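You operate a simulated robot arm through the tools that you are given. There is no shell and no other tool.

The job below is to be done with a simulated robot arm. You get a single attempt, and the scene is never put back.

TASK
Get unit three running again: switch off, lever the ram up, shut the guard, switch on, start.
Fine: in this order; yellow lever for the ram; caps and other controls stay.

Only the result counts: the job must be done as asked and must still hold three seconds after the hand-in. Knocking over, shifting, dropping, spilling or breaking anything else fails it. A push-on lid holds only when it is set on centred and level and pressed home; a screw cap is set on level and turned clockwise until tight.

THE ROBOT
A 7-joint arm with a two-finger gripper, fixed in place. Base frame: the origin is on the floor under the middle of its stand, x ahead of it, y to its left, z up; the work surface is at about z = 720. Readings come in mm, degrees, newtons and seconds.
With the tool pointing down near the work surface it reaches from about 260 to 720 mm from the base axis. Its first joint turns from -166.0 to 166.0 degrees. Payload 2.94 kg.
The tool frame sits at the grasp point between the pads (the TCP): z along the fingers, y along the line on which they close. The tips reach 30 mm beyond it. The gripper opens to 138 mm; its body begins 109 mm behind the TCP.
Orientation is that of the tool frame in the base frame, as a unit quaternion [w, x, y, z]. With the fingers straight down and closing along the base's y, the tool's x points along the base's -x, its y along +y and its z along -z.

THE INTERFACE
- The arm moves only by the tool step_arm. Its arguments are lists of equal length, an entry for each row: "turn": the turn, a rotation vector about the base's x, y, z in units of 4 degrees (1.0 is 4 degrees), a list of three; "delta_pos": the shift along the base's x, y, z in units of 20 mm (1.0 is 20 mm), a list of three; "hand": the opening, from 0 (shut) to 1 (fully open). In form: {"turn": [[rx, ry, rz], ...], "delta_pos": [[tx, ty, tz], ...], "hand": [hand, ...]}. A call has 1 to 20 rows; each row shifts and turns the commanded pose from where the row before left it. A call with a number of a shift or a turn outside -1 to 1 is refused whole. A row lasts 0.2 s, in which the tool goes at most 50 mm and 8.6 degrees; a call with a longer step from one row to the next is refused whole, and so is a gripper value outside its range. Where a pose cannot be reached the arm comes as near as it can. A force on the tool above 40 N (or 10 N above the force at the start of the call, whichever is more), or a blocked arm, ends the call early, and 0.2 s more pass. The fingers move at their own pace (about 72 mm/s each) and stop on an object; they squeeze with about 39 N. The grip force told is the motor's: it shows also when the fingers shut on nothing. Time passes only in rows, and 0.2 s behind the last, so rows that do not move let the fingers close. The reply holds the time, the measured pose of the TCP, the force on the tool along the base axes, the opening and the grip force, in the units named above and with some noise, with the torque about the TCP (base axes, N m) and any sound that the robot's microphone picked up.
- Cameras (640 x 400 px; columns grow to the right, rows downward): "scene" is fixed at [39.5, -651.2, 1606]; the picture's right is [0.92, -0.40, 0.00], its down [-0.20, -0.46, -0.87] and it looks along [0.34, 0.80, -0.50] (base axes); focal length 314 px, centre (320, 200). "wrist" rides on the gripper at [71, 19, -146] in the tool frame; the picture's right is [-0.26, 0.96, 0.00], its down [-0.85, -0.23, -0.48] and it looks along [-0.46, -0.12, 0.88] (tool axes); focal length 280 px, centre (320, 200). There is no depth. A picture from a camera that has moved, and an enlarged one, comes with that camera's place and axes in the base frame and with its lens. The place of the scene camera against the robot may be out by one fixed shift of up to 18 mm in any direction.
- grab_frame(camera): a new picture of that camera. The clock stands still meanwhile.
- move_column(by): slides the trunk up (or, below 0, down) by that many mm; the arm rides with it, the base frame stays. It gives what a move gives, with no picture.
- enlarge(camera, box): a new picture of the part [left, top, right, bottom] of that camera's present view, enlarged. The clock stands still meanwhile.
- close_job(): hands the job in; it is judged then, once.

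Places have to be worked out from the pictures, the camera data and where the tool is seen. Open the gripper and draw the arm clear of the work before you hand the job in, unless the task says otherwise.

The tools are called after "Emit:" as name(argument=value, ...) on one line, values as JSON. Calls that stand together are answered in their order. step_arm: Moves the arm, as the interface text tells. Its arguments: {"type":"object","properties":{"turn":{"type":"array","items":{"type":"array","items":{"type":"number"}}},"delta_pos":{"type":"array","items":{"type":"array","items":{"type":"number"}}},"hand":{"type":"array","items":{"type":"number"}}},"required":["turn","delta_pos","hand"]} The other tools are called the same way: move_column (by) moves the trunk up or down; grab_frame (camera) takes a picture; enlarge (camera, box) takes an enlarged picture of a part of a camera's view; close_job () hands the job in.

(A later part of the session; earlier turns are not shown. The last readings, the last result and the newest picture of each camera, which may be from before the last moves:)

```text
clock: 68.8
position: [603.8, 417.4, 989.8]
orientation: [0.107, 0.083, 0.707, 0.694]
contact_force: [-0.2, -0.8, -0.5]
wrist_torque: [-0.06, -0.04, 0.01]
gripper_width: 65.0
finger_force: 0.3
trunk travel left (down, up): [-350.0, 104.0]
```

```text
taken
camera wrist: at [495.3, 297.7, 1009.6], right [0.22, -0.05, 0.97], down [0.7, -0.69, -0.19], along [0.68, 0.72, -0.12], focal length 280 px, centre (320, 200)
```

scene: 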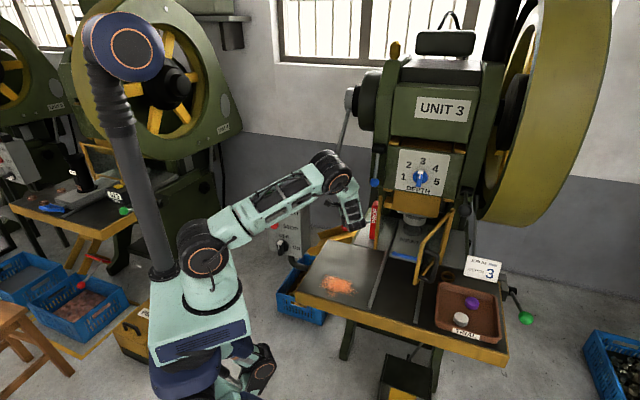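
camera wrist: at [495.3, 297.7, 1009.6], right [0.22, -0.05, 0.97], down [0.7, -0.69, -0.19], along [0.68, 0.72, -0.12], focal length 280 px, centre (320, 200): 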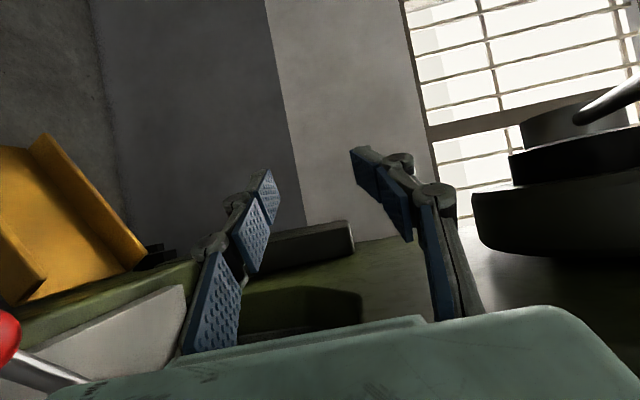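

Emit:
grab_frame(camera="scene")

Emit:
enlarge(camera="scene", box=[290, 60, 490, 200])

Emit:
enlarge(camera="scene", box=[390, 180, 450, 240])

```text
taken
```

scene: 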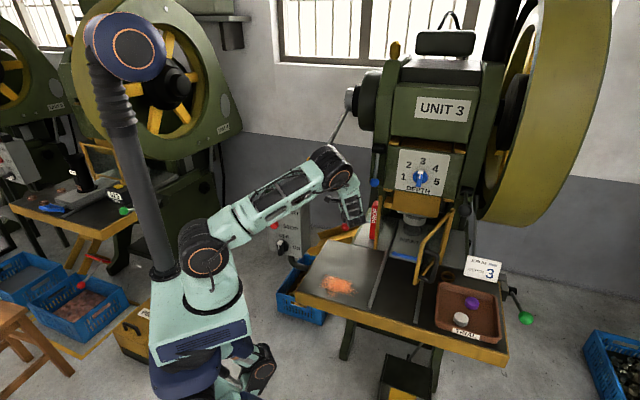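

```text
2.86 times, centred on (390, 130) of scene
camera zoom: at [39.5, -651.2, 1606.0], right [0.92, -0.4, 0.0], down [-0.2, -0.46, -0.87], along [0.34, 0.8, -0.5], focal length 898 px, centre (120, 400)
```

zoom: 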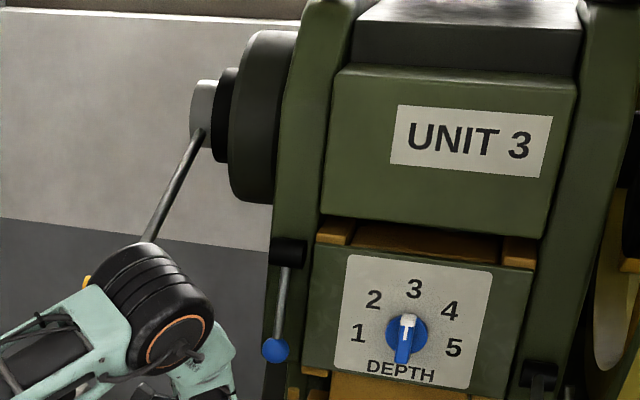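

```text
6.67 times, centred on (420, 210) of scene
camera zoom: at [39.5, -651.2, 1606.0], right [0.92, -0.4, 0.0], down [-0.2, -0.46, -0.87], along [0.34, 0.8, -0.5], focal length 2096 px, centre (-347, 133)
```

zoom: 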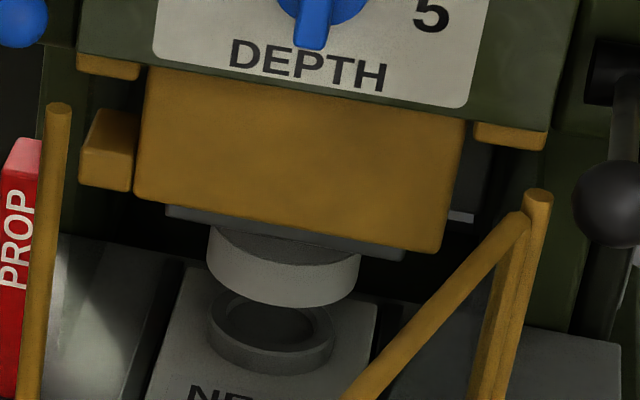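

The lever has a return spring and swung back up; the ram hasn't moved at all. I'll retreat, return to the handle and test the upward direction more firmly before deciding.

Emit:
step_arm(turn=[[0, 0, 0], [0, 0, 0], [0, 0, 0], [0, 0, 0], [0, 0, 0], [0, 0, 0], [0, 0, 0], [0, 0, 0], [0, 0, 0], [0, 0, 0], [0, 0, 0], [0, 0, 0], [0, 0, 0], [0, 0, 0], [0, 0, 0], [0, 0, 0], [0, 0, 0], [0, 0, 0]], delta_pos=[[-0.678, -0.735, 0], [-0.678, -0.735, 0], [-0.678, -0.735, 0], [-0.678, -0.735, 0], [-0.678, -0.735, 0], [-0.678, -0.735, 0], [-0.678, -0.735, 0], [-0.678, -0.735, 0], [-0.5, -1, 0], [0, -0.5, 0.5], [0, 0, 0.9], [0, 0, 0.9], [0, 0, 0.9], [0, 0, 0.9], [0, 0, 0.9], [0, 0, 0.9], [0, 0, 0.9], [0, 0, 0.7]], hand=[0.45, 0.45, 0.45, 0.45, 0.45, 0.45, 0.45, 0.45, 0.45, 0.45, 0.45, 0.45, 0.45, 0.45, 0.45, 0.45, 0.45, 0.45])

Emit:
grab_frame(camera="wrist")

Emit:
grab_frame(camera="scene")

```text
clock: 72.6
position: [484.7, 271.7, 1143.2]
orientation: [0.108, 0.082, 0.706, 0.695]
contact_force: [0.8, -0.2, -0.3]
wrist_torque: [-0.03, -0.01, -0.01]
gripper_width: 62.1
finger_force: 0.1
trunk travel left (down, up): [-350.0, 104.0]
```

```text
taken
camera wrist: at [376.3, 150.1, 1162.3], right [0.22, -0.05, 0.97], down [0.7, -0.69, -0.19], along [0.68, 0.72, -0.12], focal length 280 px, centre (320, 200)
```

wrist: 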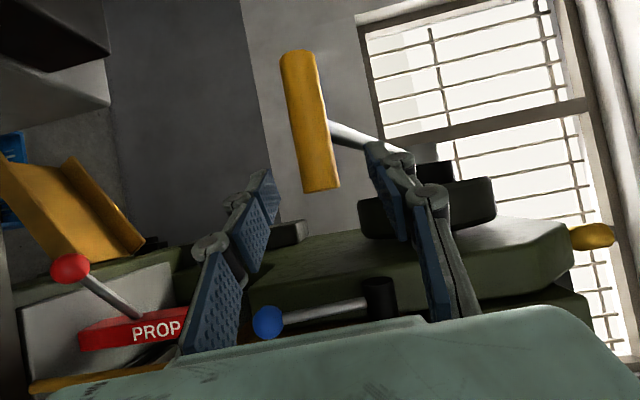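

```text
taken
```

scene: 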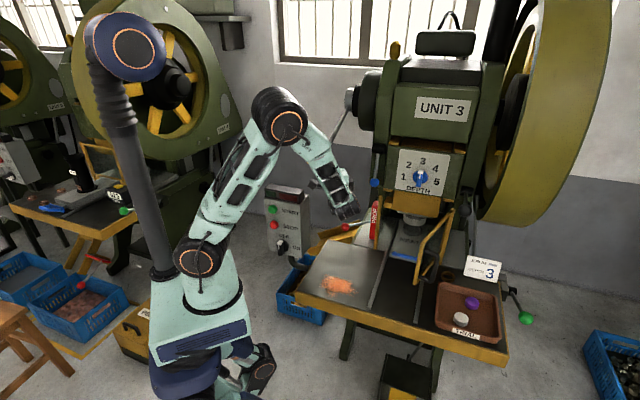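

The handle is back at its rest position. I'll move in to straddle it and this time grip it firmly, for a definite test in both directions.

Emit:
step_arm(turn=[[0, 0, 0], [0, 0, 0], [0, 0, 0], [0, 0, 0], [0, 0, 0], [0, 0, 0], [0, 0, 0]], delta_pos=[[0.2, 0.65, -0.05], [0.2, 0.65, -0.05], [0.2, 0.65, 0], [0, 0, 0], [0, 0, 0], [0, 0, 0], [0, 0, 0]], hand=[0.45, 0.45, 0.45, 0.2, 0, 0, 0])

Emit:
grab_frame(camera="wrist")

```text
clock: 74.2
position: [497.7, 313.2, 1140.8]
orientation: [0.108, 0.084, 0.707, 0.694]
contact_force: [-1.8, -0.1, -5.6]
wrist_torque: [0.92, 1.06, -0.08]
gripper_width: 27.3
finger_force: 45.5
trunk travel left (down, up): [-350.0, 104.0]
```

```text
taken
camera wrist: at [388.3, 191.2, 1159.7], right [0.22, -0.05, 0.97], down [0.7, -0.69, -0.19], along [0.68, 0.72, -0.12], focal length 280 px, centre (320, 200)
```

wrist: 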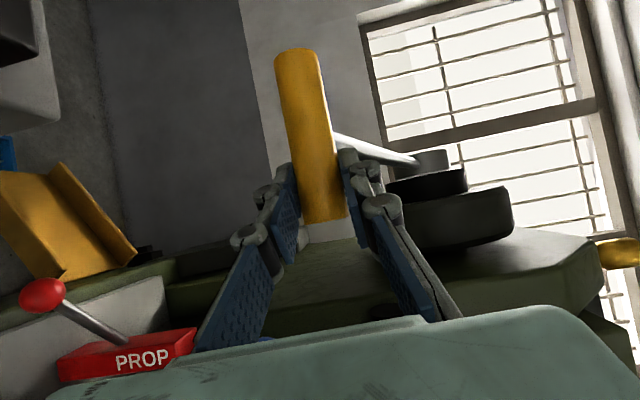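

Gripped (27 mm). Testing upward along the arc.

Emit:
step_arm(turn=[[0, 0, 0], [0, 0, 0], [0, 0, 0], [0, 0, 0], [0, 0, 0]], delta_pos=[[-0.07, -0.075, 0.22], [-0.07, -0.075, 0.22], [-0.07, -0.075, 0.22], [-0.06, -0.065, 0.22], [0, 0, 0]], hand=[0, 0, 0, 0, 0])

Emit:
enlarge(camera="scene", box=[390, 180, 450, 240])

Emit:
grab_frame(camera="wrist")

```text
clock: 74.9
position: [497.9, 313.1, 1140.1]
orientation: [0.103, 0.087, 0.712, 0.689]
contact_force: [16.2, 19.3, -13.6]
wrist_torque: [0.77, 0.96, -0.42]
gripper_width: 27.1
finger_force: 45.3
trunk travel left (down, up): [-350.0, 104.0]
stopped in row 3: the force on the tool passed its limit at 43 N (the readings are from after the stop); the commanded pose is now the measured one
```

```text
6.67 times, centred on (420, 210) of scene
camera zoom: at [39.5, -651.2, 1606.0], right [0.92, -0.4, 0.0], down [-0.2, -0.46, -0.87], along [0.34, 0.8, -0.5], focal length 2096 px, centre (-347, 133)
```

zoom: 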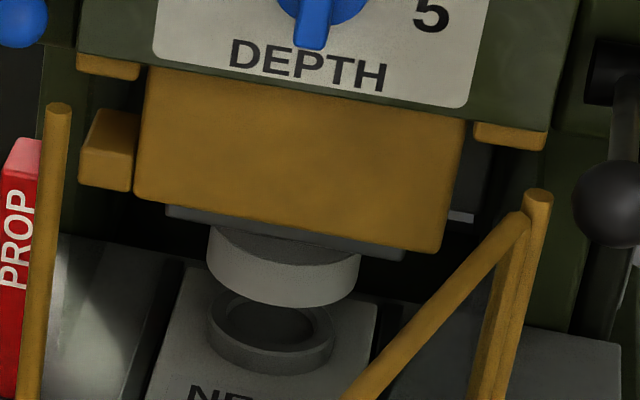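

```text
taken
camera wrist: at [388.4, 191.5, 1163.1], right [0.24, -0.03, 0.97], down [0.69, -0.69, -0.19], along [0.68, 0.72, -0.14], focal length 280 px, centre (320, 200)
```

wrist: 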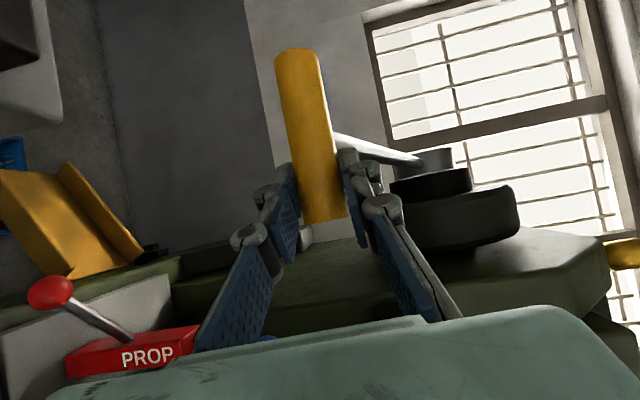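

Up is a hard stop, so the drive stroke is downward against the return spring. I must have fallen short of full stroke. With a firm grip I'll press down along the arc in stages and go all the way.

Emit:
step_arm(turn=[[0, 0, 0], [0, 0, 0], [0, 0, 0], [0, 0, 0], [0, 0, 0], [0, 0, 0], [0, 0, 0], [0, 0, 0], [0, 0, 0], [0, 0, 0]], delta_pos=[[0.094, 0.102, -0.255], [0.094, 0.102, -0.255], [0.094, 0.102, -0.255], [0.094, 0.102, -0.255], [0.094, 0.102, -0.255], [0.106, 0.115, -0.237], [0.106, 0.115, -0.237], [0.106, 0.115, -0.237], [0.106, 0.115, -0.237], [0.106, 0.115, -0.237]], hand=[0, 0, 0, 0, 0, 0, 0, 0, 0, 0])

Emit:
grab_frame(camera="wrist")

```text
clock: 77.1
position: [511.9, 327.6, 1096.3]
orientation: [0.105, 0.086, 0.711, 0.69]
contact_force: [-12.4, -16.7, -3.5]
wrist_torque: [0.88, 0.99, 0.4]
gripper_width: 27.4
finger_force: 45.2
trunk travel left (down, up): [-350.0, 104.0]
```

```text
taken
camera wrist: at [403.6, 206.6, 1117.5], right [0.23, -0.04, 0.97], down [0.7, -0.69, -0.19], along [0.68, 0.72, -0.13], focal length 280 px, centre (320, 200)
```

wrist: 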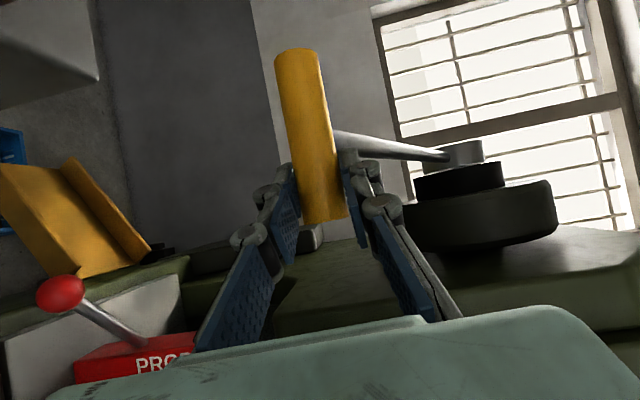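

The lever follows (~8°), with ~20 N of radial force because my arc ran slightly too far inward. I'll correct outward by 3–4 mm and continue.

Emit:
step_arm(turn=[[0, 0, 0], [0, 0, 0], [0, 0, 0], [0, 0, 0], [0, 0, 0], [0, 0, 0], [0, 0, 0], [0, 0, 0], [0, 0, 0], [0, 0, 0]], delta_pos=[[0.0, 0.0, -0.24], [0.06, 0.07, -0.24], [0.09, 0.1, -0.238], [0.105, 0.114, -0.238], [0.105, 0.114, -0.238], [0.119, 0.129, -0.224], [0.119, 0.129, -0.224], [0.119, 0.129, -0.224], [0.119, 0.129, -0.224], [0.119, 0.129, -0.224]], hand=[0, 0, 0, 0, 0, 0, 0, 0, 0, 0])

Emit:
enlarge(camera="scene", box=[390, 180, 450, 240])

```text
clock: 79.3
position: [532.7, 347.4, 1051.7]
orientation: [0.105, 0.085, 0.709, 0.692]
contact_force: [7.3, -13.7, 12.6]
wrist_torque: [1.9, 0.5, 0.59]
gripper_width: 27.2
finger_force: 45.0
trunk travel left (down, up): [-350.0, 104.0]
```

```text
6.67 times, centred on (420, 210) of scene
camera zoom: at [39.5, -651.2, 1606.0], right [0.92, -0.4, 0.0], down [-0.2, -0.46, -0.87], along [0.34, 0.8, -0.5], focal length 2096 px, centre (-347, 133)
```

zoom: 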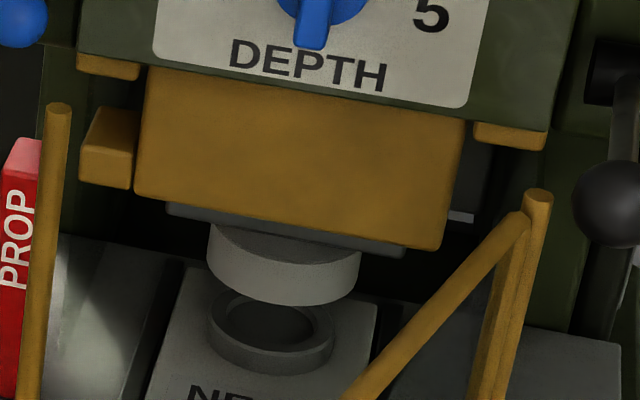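

Lever at ~38°, spring load ~13 N, with a little lateral force; I'll correct 3 mm to the right and continue another 10°.

Emit:
step_arm(turn=[[0, 0, 0], [0, 0, 0], [0, 0, 0], [0, 0, 0], [0, 0, 0], [0, 0, 0], [0, 0, 0], [0, 0, 0], [0, 0, 0], [0, 0, 0]], delta_pos=[[0.16, 0.09, -0.22], [0.16, 0.09, -0.22], [0.16, 0.09, -0.215], [0.136, 0.136, -0.212], [0.136, 0.139, -0.208], [0.136, 0.139, -0.208], [0.136, 0.139, -0.204], [0.136, 0.139, -0.204], [0.136, 0.139, -0.2], [0.136, 0.139, -0.2]], hand=[0, 0, 0, 0, 0, 0, 0, 0, 0, 0])

Emit:
enlarge(camera="scene", box=[390, 180, 450, 240])

Emit:
grab_frame(camera="wrist")

```text
clock: 81.5
position: [561.8, 374.8, 1008.3]
orientation: [0.104, 0.085, 0.71, 0.691]
contact_force: [-11.8, -24.0, -5.9]
wrist_torque: [1.48, 1.06, 0.42]
gripper_width: 27.2
finger_force: 45.6
trunk travel left (down, up): [-350.0, 104.0]
```

```text
6.67 times, centred on (420, 210) of scene
camera zoom: at [39.5, -651.2, 1606.0], right [0.92, -0.4, 0.0], down [-0.2, -0.46, -0.87], along [0.34, 0.8, -0.5], focal length 2096 px, centre (-347, 133)
```

zoom: 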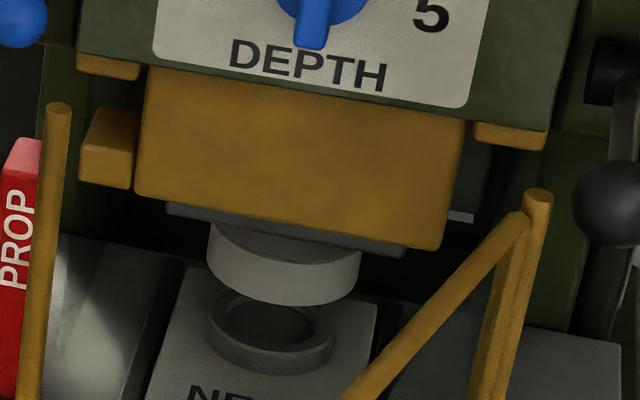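

```text
taken
camera wrist: at [452.5, 253.2, 1028.5], right [0.23, -0.04, 0.97], down [0.7, -0.69, -0.19], along [0.68, 0.72, -0.13], focal length 280 px, centre (320, 200)
```

wrist: 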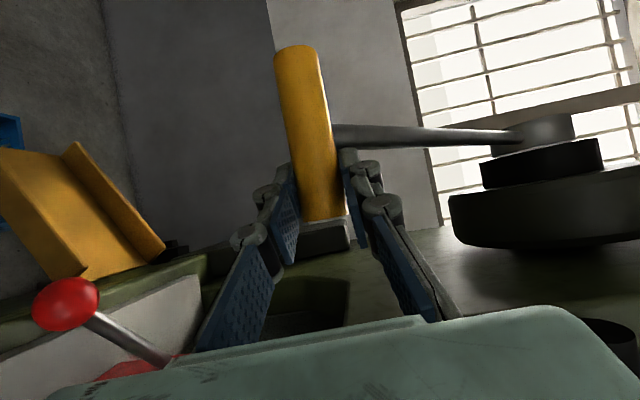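

Lever at ~48°. I'll relieve slightly outward and carry on another 10°.

Emit:
step_arm(turn=[[0, 0, 0], [0, 0, 0], [0, 0, 0], [0, 0, 0], [0, 0, 0], [0, 0, 0], [0, 0, 0], [0, 0, 0], [0, 0, 0], [0, 0, 0]], delta_pos=[[0.06, -0.04, -0.19], [0.07, 0.05, -0.19], [0.09, 0.09, -0.19], [0.13, 0.135, -0.18], [0.14, 0.145, -0.178], [0.15, 0.154, -0.178], [0.155, 0.16, -0.165], [0.16, 0.165, -0.16], [0.165, 0.17, -0.16], [0.165, 0.17, -0.155]], hand=[0, 0, 0, 0, 0, 0, 0, 0, 0, 0])

Emit:
enlarge(camera="scene", box=[390, 180, 450, 240])

Emit:
grab_frame(camera="wrist")

```text
clock: 82.5
position: [564.5, 378.7, 1002.9]
orientation: [0.106, 0.082, 0.704, 0.697]
contact_force: [-16.9, -24.5, 12.3]
wrist_torque: [1.32, 0.99, 0.52]
gripper_width: 27.0
finger_force: 45.2
trunk travel left (down, up): [-350.0, 104.0]
stopped in row 5: the force on the tool passed its limit at 43 N (the readings are from after the stop); the commanded pose is now the measured one
```

```text
6.67 times, centred on (420, 210) of scene
camera zoom: at [39.5, -651.2, 1606.0], right [0.92, -0.4, 0.0], down [-0.2, -0.46, -0.87], along [0.34, 0.8, -0.5], focal length 2096 px, centre (-347, 133)
```

zoom: 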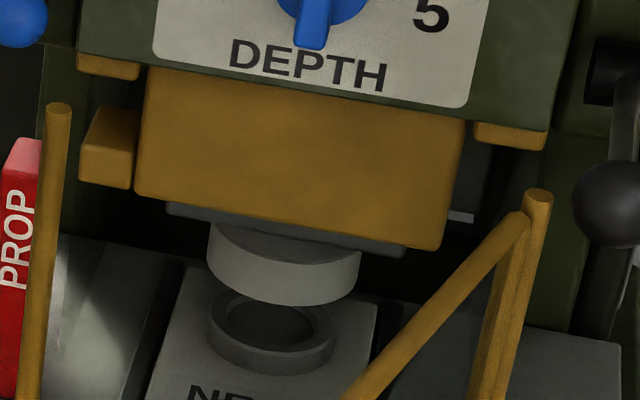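

```text
taken
camera wrist: at [456.4, 256.1, 1020.4], right [0.22, -0.06, 0.97], down [0.7, -0.69, -0.2], along [0.68, 0.73, -0.11], focal length 280 px, centre (320, 200)
```

wrist: 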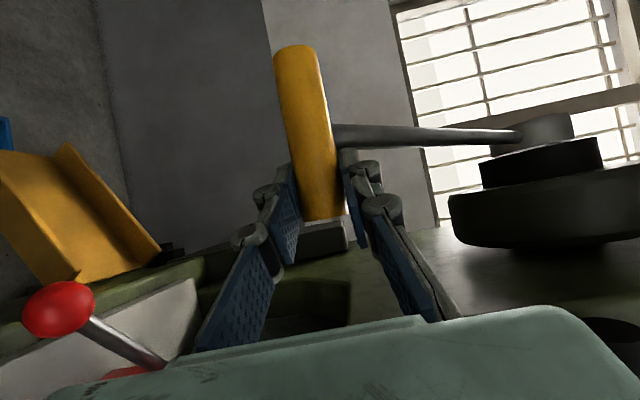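

The lever hit its lower stop at about 28° of stroke. The ram may be ratcheting up in small steps per stroke, so I'll zoom hard on the ram edge to measure it against later strokes.

Emit:
enlarge(camera="scene", box=[390, 186, 420, 206])

Emit:
enlarge(camera="scene", box=[400, 200, 440, 226])

```text
16.00 times, centred on (405, 196) of scene
camera zoom: at [39.5, -651.2, 1606.0], right [0.92, -0.4, 0.0], down [-0.2, -0.46, -0.87], along [0.34, 0.8, -0.5], focal length 5032 px, centre (-1040, 264)
```

zoom: 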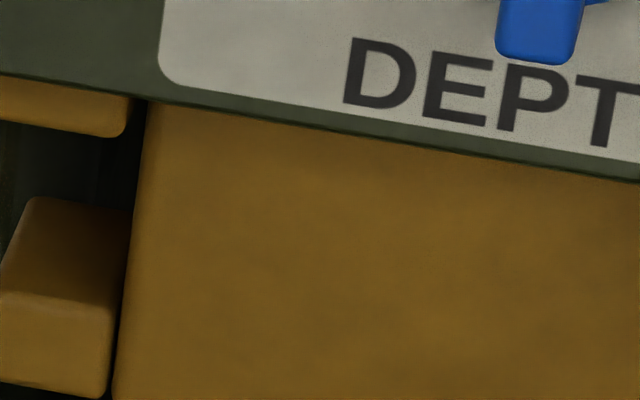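

```text
15.38 times, centred on (420, 213) of scene
camera zoom: at [39.5, -651.2, 1606.0], right [0.92, -0.4, 0.0], down [-0.2, -0.46, -0.87], along [0.34, 0.8, -0.5], focal length 4838 px, centre (-1218, 0)
```

zoom: 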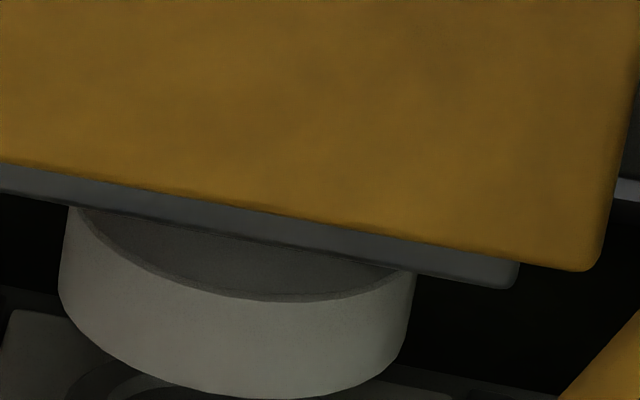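

Reference taken. Now I'll let the lever return up along its arc with the grip held, then compare the ram.

Emit:
step_arm(turn=[[0, 0, 0], [0, 0, 0], [0, 0, 0], [0, 0, 0], [0, 0, 0], [0, 0, 0], [0, 0, 0], [0, 0, 0], [0, 0, 0], [0, 0, 0], [0, 0, 0], [0, 0, 0], [0, 0, 0], [0, 0, 0], [0, 0, 0], [0, 0, 0], [0, 0, 0], [0, 0, 0], [0, 0, 0], [0, 0, 0]], delta_pos=[[-0.2, -0.204, 0.285], [-0.2, -0.204, 0.285], [-0.2, -0.204, 0.285], [-0.2, -0.204, 0.285], [-0.2, -0.204, 0.285], [-0.174, -0.177, 0.318], [-0.174, -0.177, 0.318], [-0.174, -0.177, 0.318], [-0.174, -0.177, 0.318], [-0.174, -0.177, 0.318], [-0.145, -0.148, 0.345], [-0.145, -0.148, 0.345], [-0.145, -0.148, 0.345], [-0.145, -0.148, 0.345], [-0.145, -0.148, 0.345], [-0.115, -0.117, 0.36], [-0.115, -0.117, 0.36], [-0.115, -0.117, 0.36], [-0.115, -0.117, 0.34], [-0.1, -0.1, 0.3]], hand=[0, 0, 0, 0, 0, 0, 0, 0, 0, 0, 0, 0, 0, 0, 0, 0, 0, 0, 0, 0])

Emit:
enlarge(camera="scene", box=[400, 200, 440, 226])

Emit:
grab_frame(camera="wrist")

```text
clock: 86.7
position: [504.3, 315.9, 1125.8]
orientation: [0.107, 0.083, 0.708, 0.693]
contact_force: [0.8, 6.7, 7.4]
wrist_torque: [0.6, 0.96, -0.7]
gripper_width: 27.4
finger_force: 45.3
trunk travel left (down, up): [-350.0, 104.0]
```

```text
15.38 times, centred on (420, 213) of scene
camera zoom: at [39.5, -651.2, 1606.0], right [0.92, -0.4, 0.0], down [-0.2, -0.46, -0.87], along [0.34, 0.8, -0.5], focal length 4838 px, centre (-1218, 0)
```

zoom: 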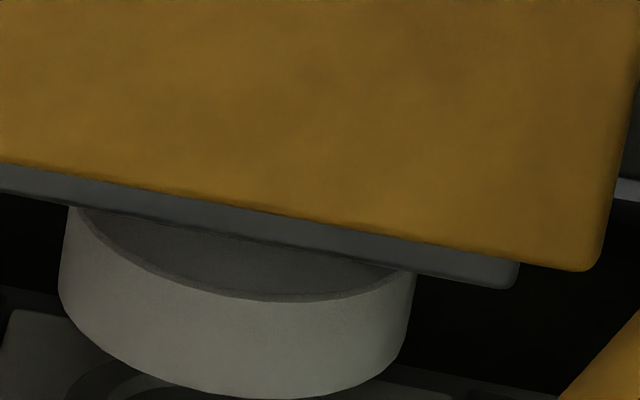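

```text
taken
camera wrist: at [395.0, 194.8, 1145.1], right [0.22, -0.05, 0.97], down [0.7, -0.69, -0.19], along [0.68, 0.72, -0.12], focal length 280 px, centre (320, 200)
```

wrist: 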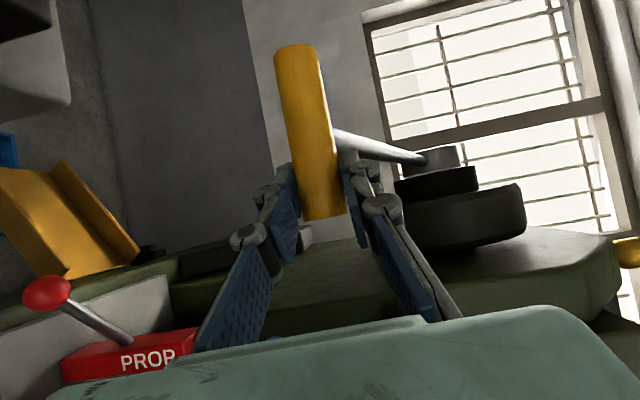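

The ram holds where it is during the return. I'll complete the return to the top stop, then do another full down-stroke along the fitted arc and compare.

Emit:
step_arm(turn=[[0, 0, 0], [0, 0, 0], [0, 0, 0], [0, 0, 0]], delta_pos=[[-0.09, -0.05, 0.24], [-0.09, -0.05, 0.24], [-0.09, -0.05, 0.24], [0, 0, 0]], hand=[0, 0, 0, 0])

Emit:
step_arm(turn=[[0, 0, 0], [0, 0, 0], [0, 0, 0], [0, 0, 0], [0, 0, 0], [0, 0, 0], [0, 0, 0], [0, 0, 0], [0, 0, 0], [0, 0, 0], [0, 0, 0], [0, 0, 0], [0, 0, 0], [0, 0, 0], [0, 0, 0], [0, 0, 0], [0, 0, 0], [0, 0, 0], [0, 0, 0], [0, 0, 0]], delta_pos=[[0.115, 0.117, -0.368], [0.115, 0.117, -0.368], [0.115, 0.117, -0.368], [0.115, 0.117, -0.368], [0.115, 0.117, -0.368], [0.145, 0.148, -0.345], [0.145, 0.148, -0.345], [0.145, 0.148, -0.345], [0.145, 0.148, -0.345], [0.145, 0.148, -0.345], [0.174, 0.177, -0.318], [0.174, 0.177, -0.318], [0.174, 0.177, -0.318], [0.174, 0.177, -0.318], [0.174, 0.177, -0.318], [0.19, 0.19, -0.3], [0.19, 0.19, -0.3], [0.19, 0.19, -0.3], [0.19, 0.19, -0.3], [0.19, 0.19, -0.3]], hand=[0, 0, 0, 0, 0, 0, 0, 0, 0, 0, 0, 0, 0, 0, 0, 0, 0, 0, 0, 0])

Emit:
enlarge(camera="scene", box=[400, 200, 440, 226])

```text
clock: 87.7
position: [500.3, 311.6, 1140.8]
orientation: [0.107, 0.084, 0.708, 0.693]
contact_force: [-0.2, -3.6, -0.9]
wrist_torque: [0.7, 0.88, -0.21]
gripper_width: 27.3
finger_force: 44.7
trunk travel left (down, up): [-350.0, 104.0]
```

```text
clock: 91.9
position: [562.9, 377.0, 1009.3]
orientation: [0.108, 0.083, 0.705, 0.696]
contact_force: [10.2, -17.7, 13.5]
wrist_torque: [1.47, 0.84, 0.72]
gripper_width: 26.9
finger_force: 45.1
trunk travel left (down, up): [-350.0, 104.0]
```

```text
15.38 times, centred on (420, 213) of scene
camera zoom: at [39.5, -651.2, 1606.0], right [0.92, -0.4, 0.0], down [-0.2, -0.46, -0.87], along [0.34, 0.8, -0.5], focal length 4838 px, centre (-1218, 0)
```

zoom: 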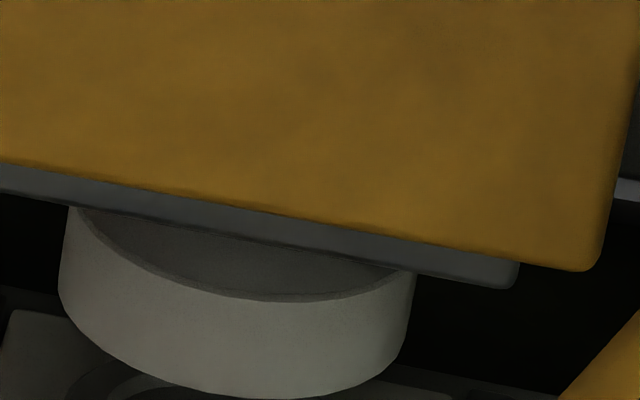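

Emit:
step_arm(turn=[[0, 0, 0], [0, 0, 0], [0, 0, 0], [0, 0, 0]], delta_pos=[[0.1, 0.1, -0.3], [0.1, 0.1, -0.3], [0.1, 0.1, -0.3], [0.1, 0.1, -0.3]], hand=[0, 0, 0, 0])

Emit:
enlarge(camera="scene", box=[400, 200, 440, 226])

Emit:
enlarge(camera="scene", box=[390, 180, 450, 240])

```text
clock: 92.6
position: [567.2, 381.4, 1002.2]
orientation: [0.11, 0.083, 0.7, 0.701]
contact_force: [-10.0, -16.9, 8.6]
wrist_torque: [1.02, 0.8, 0.31]
gripper_width: 27.0
finger_force: 44.9
trunk travel left (down, up): [-350.0, 104.0]
stopped in row 3: the force on the tool passed its limit at 42 N (the readings are from after the stop); the commanded pose is now the measured one
```

```text
15.38 times, centred on (420, 213) of scene
camera zoom: at [39.5, -651.2, 1606.0], right [0.92, -0.4, 0.0], down [-0.2, -0.46, -0.87], along [0.34, 0.8, -0.5], focal length 4838 px, centre (-1218, 0)
```

zoom: 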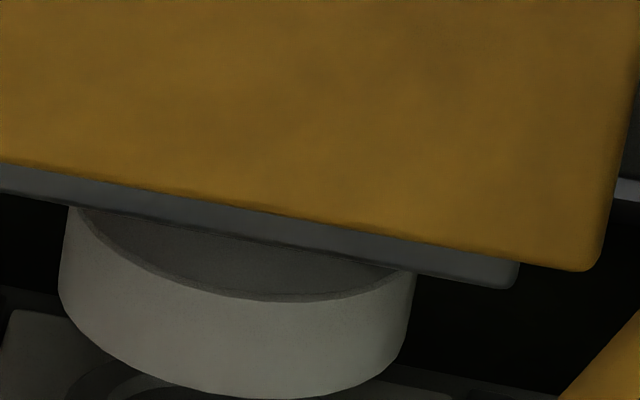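

```text
6.67 times, centred on (420, 210) of scene
camera zoom: at [39.5, -651.2, 1606.0], right [0.92, -0.4, 0.0], down [-0.2, -0.46, -0.87], along [0.34, 0.8, -0.5], focal length 2096 px, centre (-347, 133)
```

zoom: 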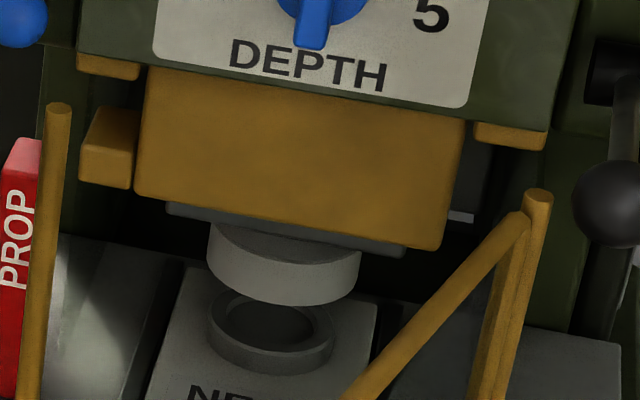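

Emit:
enlarge(camera="scene", box=[340, 180, 540, 360])

```text
2.22 times, centred on (440, 270) of scene
camera zoom: at [39.5, -651.2, 1606.0], right [0.92, -0.4, 0.0], down [-0.2, -0.46, -0.87], along [0.34, 0.8, -0.5], focal length 699 px, centre (53, 44)
```

zoom: 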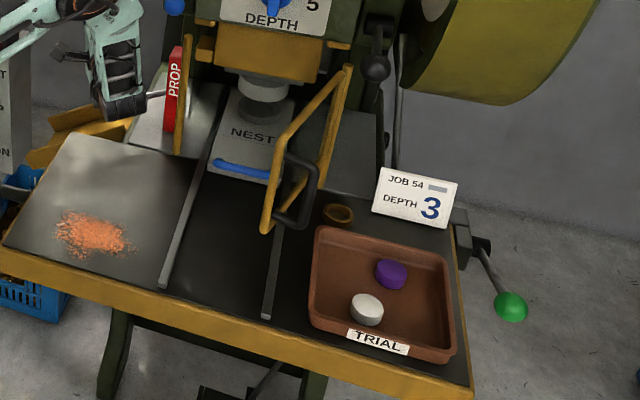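

The ram is unchanged through this stroke; it may only ratchet if the lever first returns fully to its top stop. I'll bring the lever back and press lightly against the top stop this time.

Emit:
step_arm(turn=[[0, 0, 0], [0, 0, 0], [0, 0, 0], [0, 0, 0], [0, 0, 0], [0, 0, 0], [0, 0, 0], [0, 0, 0], [0, 0, 0], [0, 0, 0], [0, 0, 0], [0, 0, 0], [0, 0, 0], [0, 0, 0], [0, 0, 0], [0, 0, 0], [0, 0, 0], [0, 0, 0], [0, 0, 0], [0, 0, 0]], delta_pos=[[-0.2, -0.204, 0.285], [-0.2, -0.204, 0.285], [-0.2, -0.204, 0.285], [-0.2, -0.204, 0.285], [-0.2, -0.204, 0.285], [-0.174, -0.177, 0.318], [-0.174, -0.177, 0.318], [-0.174, -0.177, 0.318], [-0.174, -0.177, 0.318], [-0.174, -0.177, 0.318], [-0.145, -0.148, 0.345], [-0.145, -0.148, 0.345], [-0.145, -0.148, 0.345], [-0.145, -0.148, 0.345], [-0.145, -0.148, 0.345], [-0.125, -0.12, 0.368], [-0.125, -0.12, 0.368], [-0.125, -0.12, 0.368], [-0.125, -0.12, 0.368], [-0.125, -0.12, 0.35]], hand=[0, 0, 0, 0, 0, 0, 0, 0, 0, 0, 0, 0, 0, 0, 0, 0, 0, 0, 0, 0])

Emit:
step_arm(turn=[[0, 0, 0], [0, 0, 0], [0, 0, 0], [0, 0, 0]], delta_pos=[[-0.05, -0.05, 0.2], [-0.05, -0.05, 0.2], [-0.05, -0.05, 0.15], [0, 0, 0]], hand=[0, 0, 0, 0])

Emit:
enlarge(camera="scene", box=[400, 200, 440, 226])

```text
clock: 96.8
position: [504.6, 317.2, 1129.5]
orientation: [0.109, 0.083, 0.703, 0.698]
contact_force: [1.0, 2.0, 6.5]
wrist_torque: [0.42, 0.83, -0.49]
gripper_width: 26.8
finger_force: 45.0
trunk travel left (down, up): [-350.0, 104.0]
```

```text
clock: 97.8
position: [500.5, 314.5, 1140.0]
orientation: [0.109, 0.083, 0.702, 0.699]
contact_force: [-0.8, -8.4, -0.8]
wrist_torque: [0.47, 0.6, 0.01]
gripper_width: 27.0
finger_force: 44.8
trunk travel left (down, up): [-350.0, 104.0]
```

```text
15.38 times, centred on (420, 213) of scene
camera zoom: at [39.5, -651.2, 1606.0], right [0.92, -0.4, 0.0], down [-0.2, -0.46, -0.87], along [0.34, 0.8, -0.5], focal length 4838 px, centre (-1218, 0)
```

zoom: 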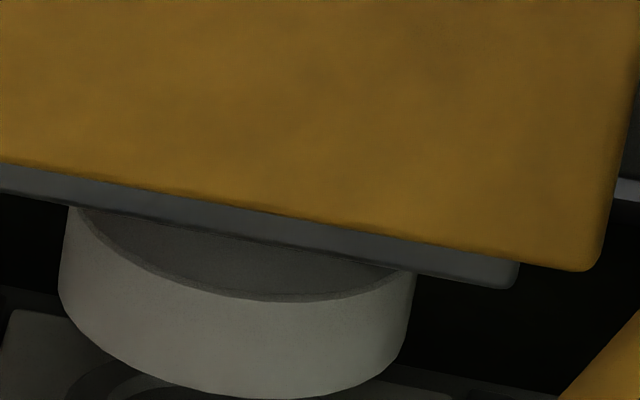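

Emit:
step_arm(turn=[[0, 0, 0], [0, 0, 0], [0, 0, 0], [0, 0, 0]], delta_pos=[[-0.05, -0.05, 0.15], [-0.05, -0.05, 0.15], [0, 0, 0.1], [0, 0, 0]], hand=[0, 0, 0, 0])

Emit:
step_arm(turn=[[0, 0, 0], [0, 0, 0], [0, 0, 0], [0, 0, 0], [0, 0, 0], [0, 0, 0], [0, 0, 0], [0, 0, 0], [0, 0, 0], [0, 0, 0]], delta_pos=[[0.11, 0.115, -0.38], [0.115, 0.117, -0.368], [0.115, 0.117, -0.368], [0.115, 0.117, -0.368], [0.115, 0.117, -0.368], [0.145, 0.148, -0.345], [0.145, 0.148, -0.345], [0.145, 0.148, -0.345], [0.145, 0.148, -0.345], [0.145, 0.148, -0.345]], hand=[0, 0, 0, 0, 0, 0, 0, 0, 0, 0])

Emit:
enlarge(camera="scene", box=[400, 200, 440, 226])

```text
clock: 98.8
position: [500.5, 314.0, 1141.5]
orientation: [0.105, 0.09, 0.708, 0.693]
contact_force: [11.2, 12.1, -12.0]
wrist_torque: [0.73, 0.87, -0.38]
gripper_width: 26.5
finger_force: 45.0
trunk travel left (down, up): [-350.0, 104.0]
stopped in row 4: the force on the tool passed its limit at 41 N (the readings are from after the stop); the commanded pose is now the measured one
```

```text
clock: 101.0
position: [525.5, 337.5, 1072.0]
orientation: [0.107, 0.087, 0.706, 0.695]
contact_force: [3.4, -6.1, 10.2]
wrist_torque: [1.14, 0.83, 0.73]
gripper_width: 27.0
finger_force: 45.3
trunk travel left (down, up): [-350.0, 104.0]
```

```text
15.38 times, centred on (420, 213) of scene
camera zoom: at [39.5, -651.2, 1606.0], right [0.92, -0.4, 0.0], down [-0.2, -0.46, -0.87], along [0.34, 0.8, -0.5], focal length 4838 px, centre (-1218, 0)
```

zoom: 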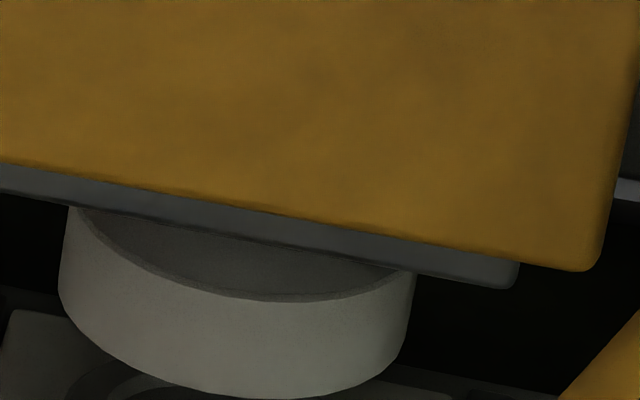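

Emit:
step_arm(turn=[[0, 0, 0], [0, 0, 0], [0, 0, 0], [0, 0, 0], [0, 0, 0], [0, 0, 0], [0, 0, 0], [0, 0, 0], [0, 0, 0], [0, 0, 0], [0, 0, 0], [0, 0, 0]], delta_pos=[[0.18, 0.15, -0.318], [0.18, 0.16, -0.318], [0.174, 0.177, -0.318], [0.174, 0.177, -0.318], [0.174, 0.177, -0.318], [0.18, 0.18, -0.3], [0.18, 0.18, -0.3], [0.18, 0.18, -0.3], [0.18, 0.18, -0.3], [0.17, 0.17, -0.3], [0.1, 0.1, -0.25], [0.1, 0.1, -0.25]], hand=[0, 0, 0, 0, 0, 0, 0, 0, 0, 0, 0, 0])

Emit:
enlarge(camera="scene", box=[400, 200, 440, 226])

Emit:
enlarge(camera="scene", box=[360, 20, 520, 130])

```text
clock: 103.6
position: [563.0, 376.8, 1007.0]
orientation: [0.109, 0.085, 0.702, 0.698]
contact_force: [8.1, -1.9, 21.7]
wrist_torque: [1.07, 0.79, -0.33]
gripper_width: 26.8
finger_force: 44.6
trunk travel left (down, up): [-350.0, 104.0]
```

```text
15.38 times, centred on (420, 213) of scene
camera zoom: at [39.5, -651.2, 1606.0], right [0.92, -0.4, 0.0], down [-0.2, -0.46, -0.87], along [0.34, 0.8, -0.5], focal length 4838 px, centre (-1218, 0)
```

zoom: 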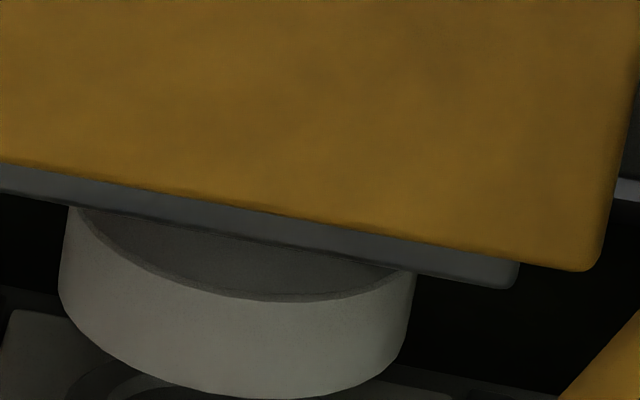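

```text
3.64 times, centred on (440, 75) of scene
camera zoom: at [39.5, -651.2, 1606.0], right [0.92, -0.4, 0.0], down [-0.2, -0.46, -0.87], along [0.34, 0.8, -0.5], focal length 1144 px, centre (-116, 654)
```

zoom: 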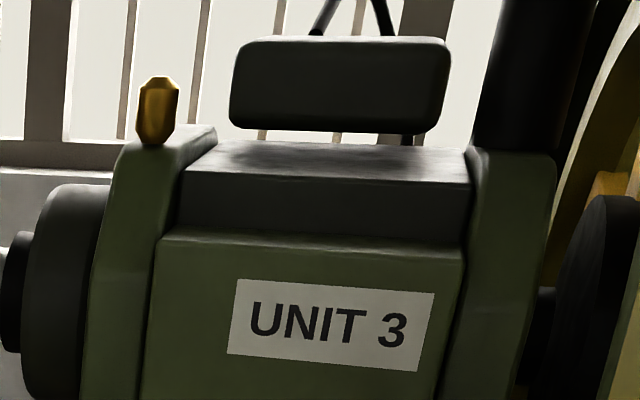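

Emit:
enlarge(camera="scene", box=[433, 214, 441, 219])

Emit:
step_arm(turn=[[0, 0, 0], [0, 0, 0], [0, 0, 0]], delta_pos=[[0.1, 0.1, -0.3], [0.12, 0.12, -0.3], [0, 0, 0]], hand=[0, 0, 0])

Emit:
enlarge(camera="scene", box=[433, 214, 441, 219])

```text
16.00 times, centred on (437, 216) of scene
camera zoom: at [39.5, -651.2, 1606.0], right [0.92, -0.4, 0.0], down [-0.2, -0.46, -0.87], along [0.34, 0.8, -0.5], focal length 5032 px, centre (-1552, -64)
```

zoom: 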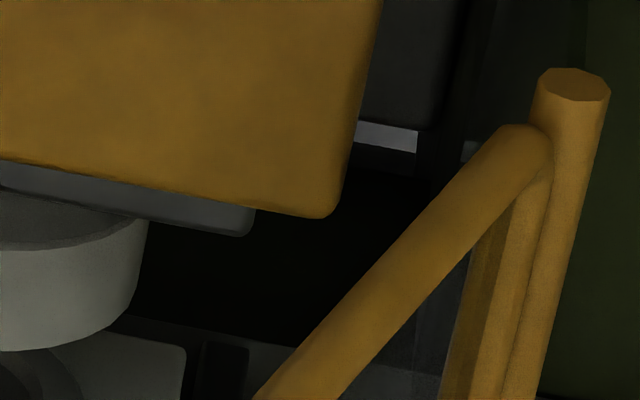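

```text
clock: 104.1
position: [566.9, 379.5, 1002.1]
orientation: [0.11, 0.085, 0.697, 0.703]
contact_force: [-8.3, -10.9, 6.8]
wrist_torque: [0.81, 0.75, -0.02]
gripper_width: 26.5
finger_force: 44.6
trunk travel left (down, up): [-350.0, 104.0]
stopped in row 2: the force on the tool passed its limit at 43 N (the readings are from after the stop); the commanded pose is now the measured one
```

```text
16.00 times, centred on (437, 216) of scene
camera zoom: at [39.5, -651.2, 1606.0], right [0.92, -0.4, 0.0], down [-0.2, -0.46, -0.87], along [0.34, 0.8, -0.5], focal length 5032 px, centre (-1552, -64)
```

zoom: 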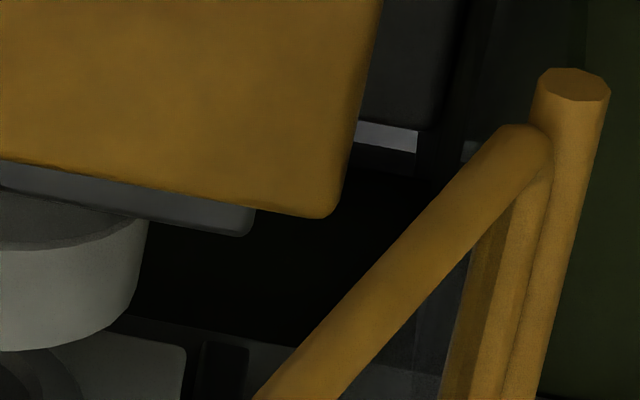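

The ram isn't moving with further strokes, so it may already be at its top. I need a close look from the front. I'll return the lever to its top rest, release it and back away.

Emit:
step_arm(turn=[[0, 0, 0], [0, 0, 0], [0, 0, 0], [0, 0, 0], [0, 0, 0], [0, 0, 0], [0, 0, 0], [0, 0, 0], [0, 0, 0], [0, 0, 0], [0, 0, 0], [0, 0, 0], [0, 0, 0], [0, 0, 0], [0, 0, 0], [0, 0, 0], [0, 0, 0], [0, 0, 0], [0, 0, 0], [0, 0, 0]], delta_pos=[[-0.2, -0.204, 0.285], [-0.2, -0.204, 0.285], [-0.2, -0.204, 0.285], [-0.2, -0.204, 0.285], [-0.2, -0.204, 0.285], [-0.174, -0.177, 0.318], [-0.174, -0.177, 0.318], [-0.174, -0.177, 0.318], [-0.174, -0.177, 0.318], [-0.174, -0.177, 0.318], [-0.145, -0.148, 0.345], [-0.145, -0.148, 0.345], [-0.145, -0.148, 0.345], [-0.145, -0.148, 0.345], [-0.145, -0.148, 0.345], [-0.125, -0.12, 0.368], [-0.125, -0.12, 0.368], [-0.125, -0.12, 0.368], [-0.125, -0.12, 0.368], [-0.125, -0.12, 0.368]], hand=[0, 0, 0, 0, 0, 0, 0, 0, 0, 0, 0, 0, 0, 0, 0, 0, 0, 0, 0, 0])

Emit:
step_arm(turn=[[0, 0, 0], [0, 0, 0], [0, 0, 0], [0, 0, 0], [0, 0, 0], [0, 0, 0], [0, 0, 0], [0, 0, 0], [0, 0, 0], [0, 0, 0], [0, 0, 0], [0, 0, 0]], delta_pos=[[-0.04, -0.04, 0.2], [-0.04, -0.04, 0.2], [0, 0, 0.1], [0, 0, 0], [0, 0, 0], [0, 0, 0], [0.2, -0.5, 0], [0.2, -0.8, 0], [0.2, -1, 0], [0.2, -1, 0], [0.2, -1, 0], [0.2, -1, 0]], hand=[0, 0, 0, 0.25, 0.5, 0.5, 0.5, 0.5, 0.5, 0.5, 0.5, 0.5])

Emit:
grab_frame(camera="wrist")

Emit:
grab_frame(camera="scene")

```text
clock: 108.3
position: [503.8, 317.6, 1132.2]
orientation: [0.11, 0.085, 0.7, 0.7]
contact_force: [-2.0, -0.6, 5.5]
wrist_torque: [0.38, 0.63, -0.71]
gripper_width: 26.8
finger_force: 45.0
trunk travel left (down, up): [-350.0, 104.0]
```

```text
clock: 110.9
position: [526.3, 209.2, 1140.8]
orientation: [0.109, 0.085, 0.7, 0.7]
contact_force: [0.1, 0.4, -1.2]
wrist_torque: [0.01, 0.01, 0.03]
gripper_width: 69.2
finger_force: 0.0
trunk travel left (down, up): [-350.0, 104.0]
```

```text
taken
camera wrist: at [415.8, 89.2, 1157.6], right [0.22, -0.07, 0.97], down [0.69, -0.69, -0.2], along [0.69, 0.72, -0.1], focal length 280 px, centre (320, 200)
```

wrist: 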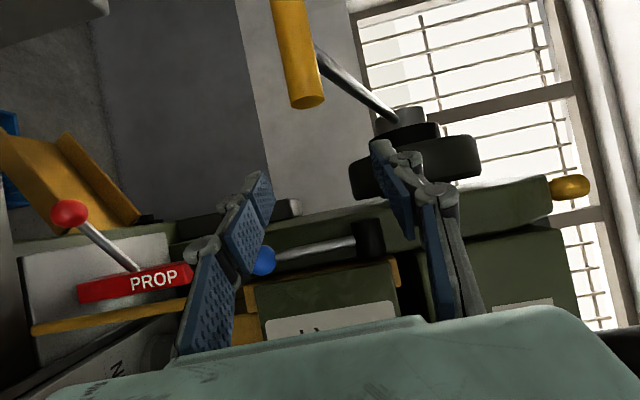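

```text
taken
```

scene: 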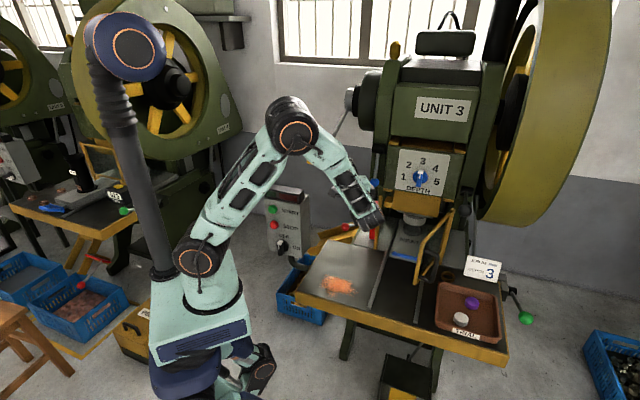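

The lever is back at rest. Next I'll move to a front viewpoint to examine the ram and guard with the wrist camera.

Emit:
step_arm(turn=[[0, 0, 0], [0, 0, 0], [0, 0, 0], [0, 0, 0], [0, 0, 0], [0, 0, 0], [0, 0, 0], [0, 0, 0], [0, 0, 0], [0, 0, 0], [0, 0, 0], [0, 0, 0], [0, 0, 0]], delta_pos=[[0.13, -0.96, -0.2], [0.13, -0.96, -0.3], [0.13, -0.96, -0.35], [0.13, -0.96, -0.35], [0.13, -0.96, -0.35], [0.13, -0.96, -0.35], [0.13, -0.96, -0.35], [0.13, -0.96, -0.35], [0.13, -0.96, -0.35], [0.13, -0.96, -0.35], [0.13, -0.96, -0.35], [0.13, -0.96, -0.35], [0.13, -0.96, -0.35]], hand=[0.5, 0.5, 0.5, 0.5, 0.5, 0.5, 0.5, 0.5, 0.5, 0.5, 0.5, 0.5, 0.5])

Emit:
grab_frame(camera="wrist")

Emit:
grab_frame(camera="scene")

```text
clock: 113.7
position: [558.1, -43.4, 1053.3]
orientation: [0.109, 0.086, 0.7, 0.7]
contact_force: [-0.7, 0.1, 0.1]
wrist_torque: [0.01, -0.01, 0.0]
gripper_width: 69.1
finger_force: 0.0
trunk travel left (down, up): [-350.0, 104.0]
```

```text
taken
camera wrist: at [448.2, -163.8, 1070.1], right [0.22, -0.07, 0.97], down [0.69, -0.69, -0.2], along [0.69, 0.72, -0.1], focal length 280 px, centre (320, 200)
```

wrist: 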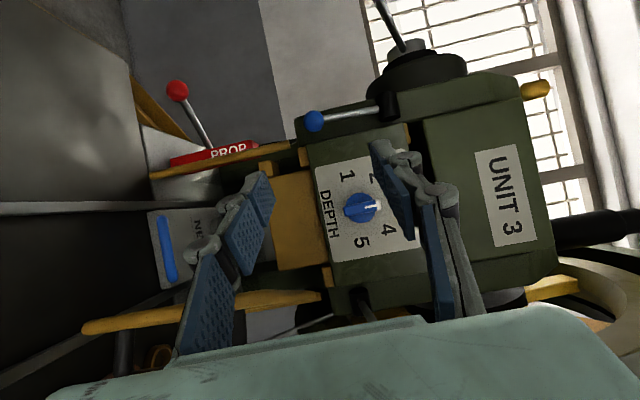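

```text
taken
```

scene: 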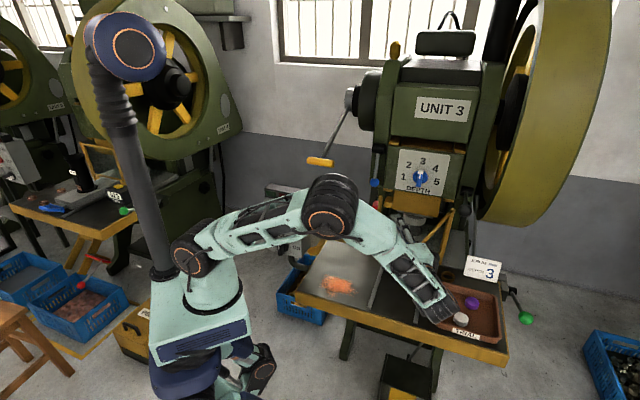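

Emit:
step_arm(turn=[[0, 0, 0], [0, 0, 0], [0, 0, 0]], delta_pos=[[0, 0, 0.5], [0, 0, 0], [0, 0, 0]], hand=[1, 1, 1])

Emit:
enlarge(camera="wrist", box=[140, 110, 440, 320])

Emit:
enlarge(camera="wrist", box=[180, 160, 330, 280])

```text
clock: 114.5
position: [558.7, -41.7, 1063.4]
orientation: [0.11, 0.085, 0.7, 0.7]
contact_force: [0.0, -1.1, -0.7]
wrist_torque: [0.01, 0.0, 0.01]
gripper_width: 137.8
finger_force: 0.0
trunk travel left (down, up): [-350.0, 104.0]
```

```text
1.90 times, centred on (290, 215) of wrist
camera zoom: at [448.6, -161.9, 1080.2], right [0.22, -0.07, 0.97], down [0.69, -0.69, -0.2], along [0.69, 0.72, -0.1], focal length 534 px, centre (377, 171)
```

zoom: 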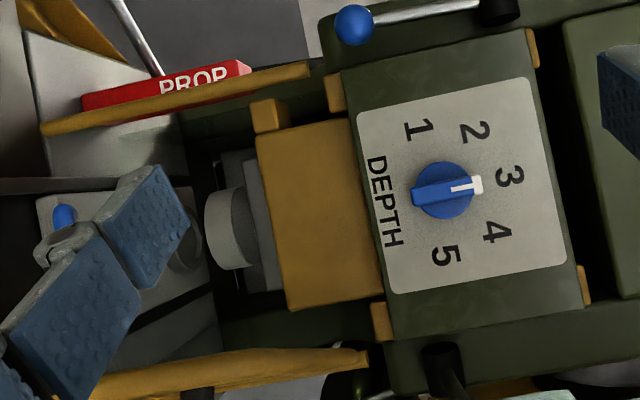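

```text
3.33 times, centred on (255, 220) of wrist
camera zoom: at [448.6, -161.9, 1080.2], right [0.22, -0.07, 0.97], down [0.69, -0.69, -0.2], along [0.69, 0.72, -0.1], focal length 935 px, centre (537, 133)
```

zoom: 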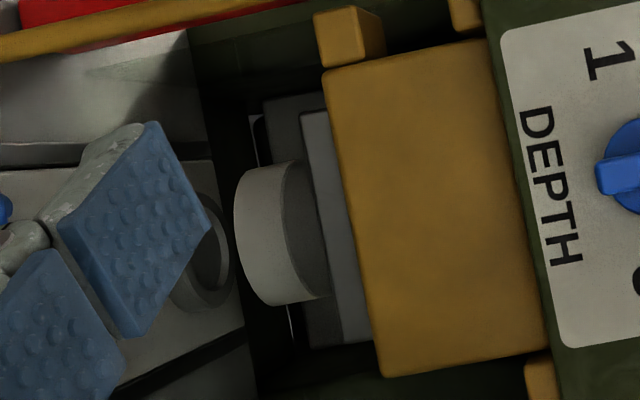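

The punch now hangs clear of the nest ring. For comparison with my earlier zooms I'll take the same scene zoom again.

Emit:
enlarge(camera="scene", box=[360, 120, 480, 240])

```text
3.33 times, centred on (420, 180) of scene
camera zoom: at [39.5, -651.2, 1606.0], right [0.92, -0.4, 0.0], down [-0.2, -0.46, -0.87], along [0.34, 0.8, -0.5], focal length 1048 px, centre (-13, 267)
```

zoom: 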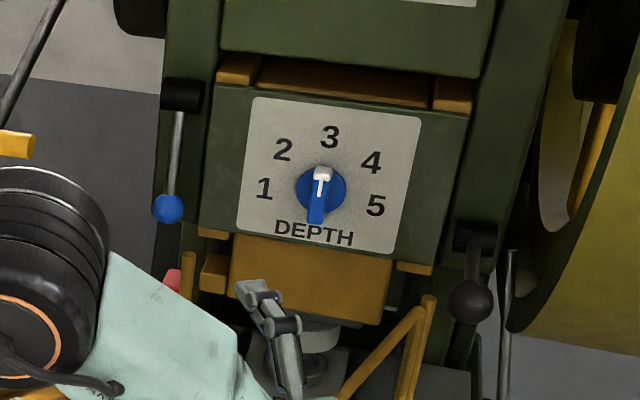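

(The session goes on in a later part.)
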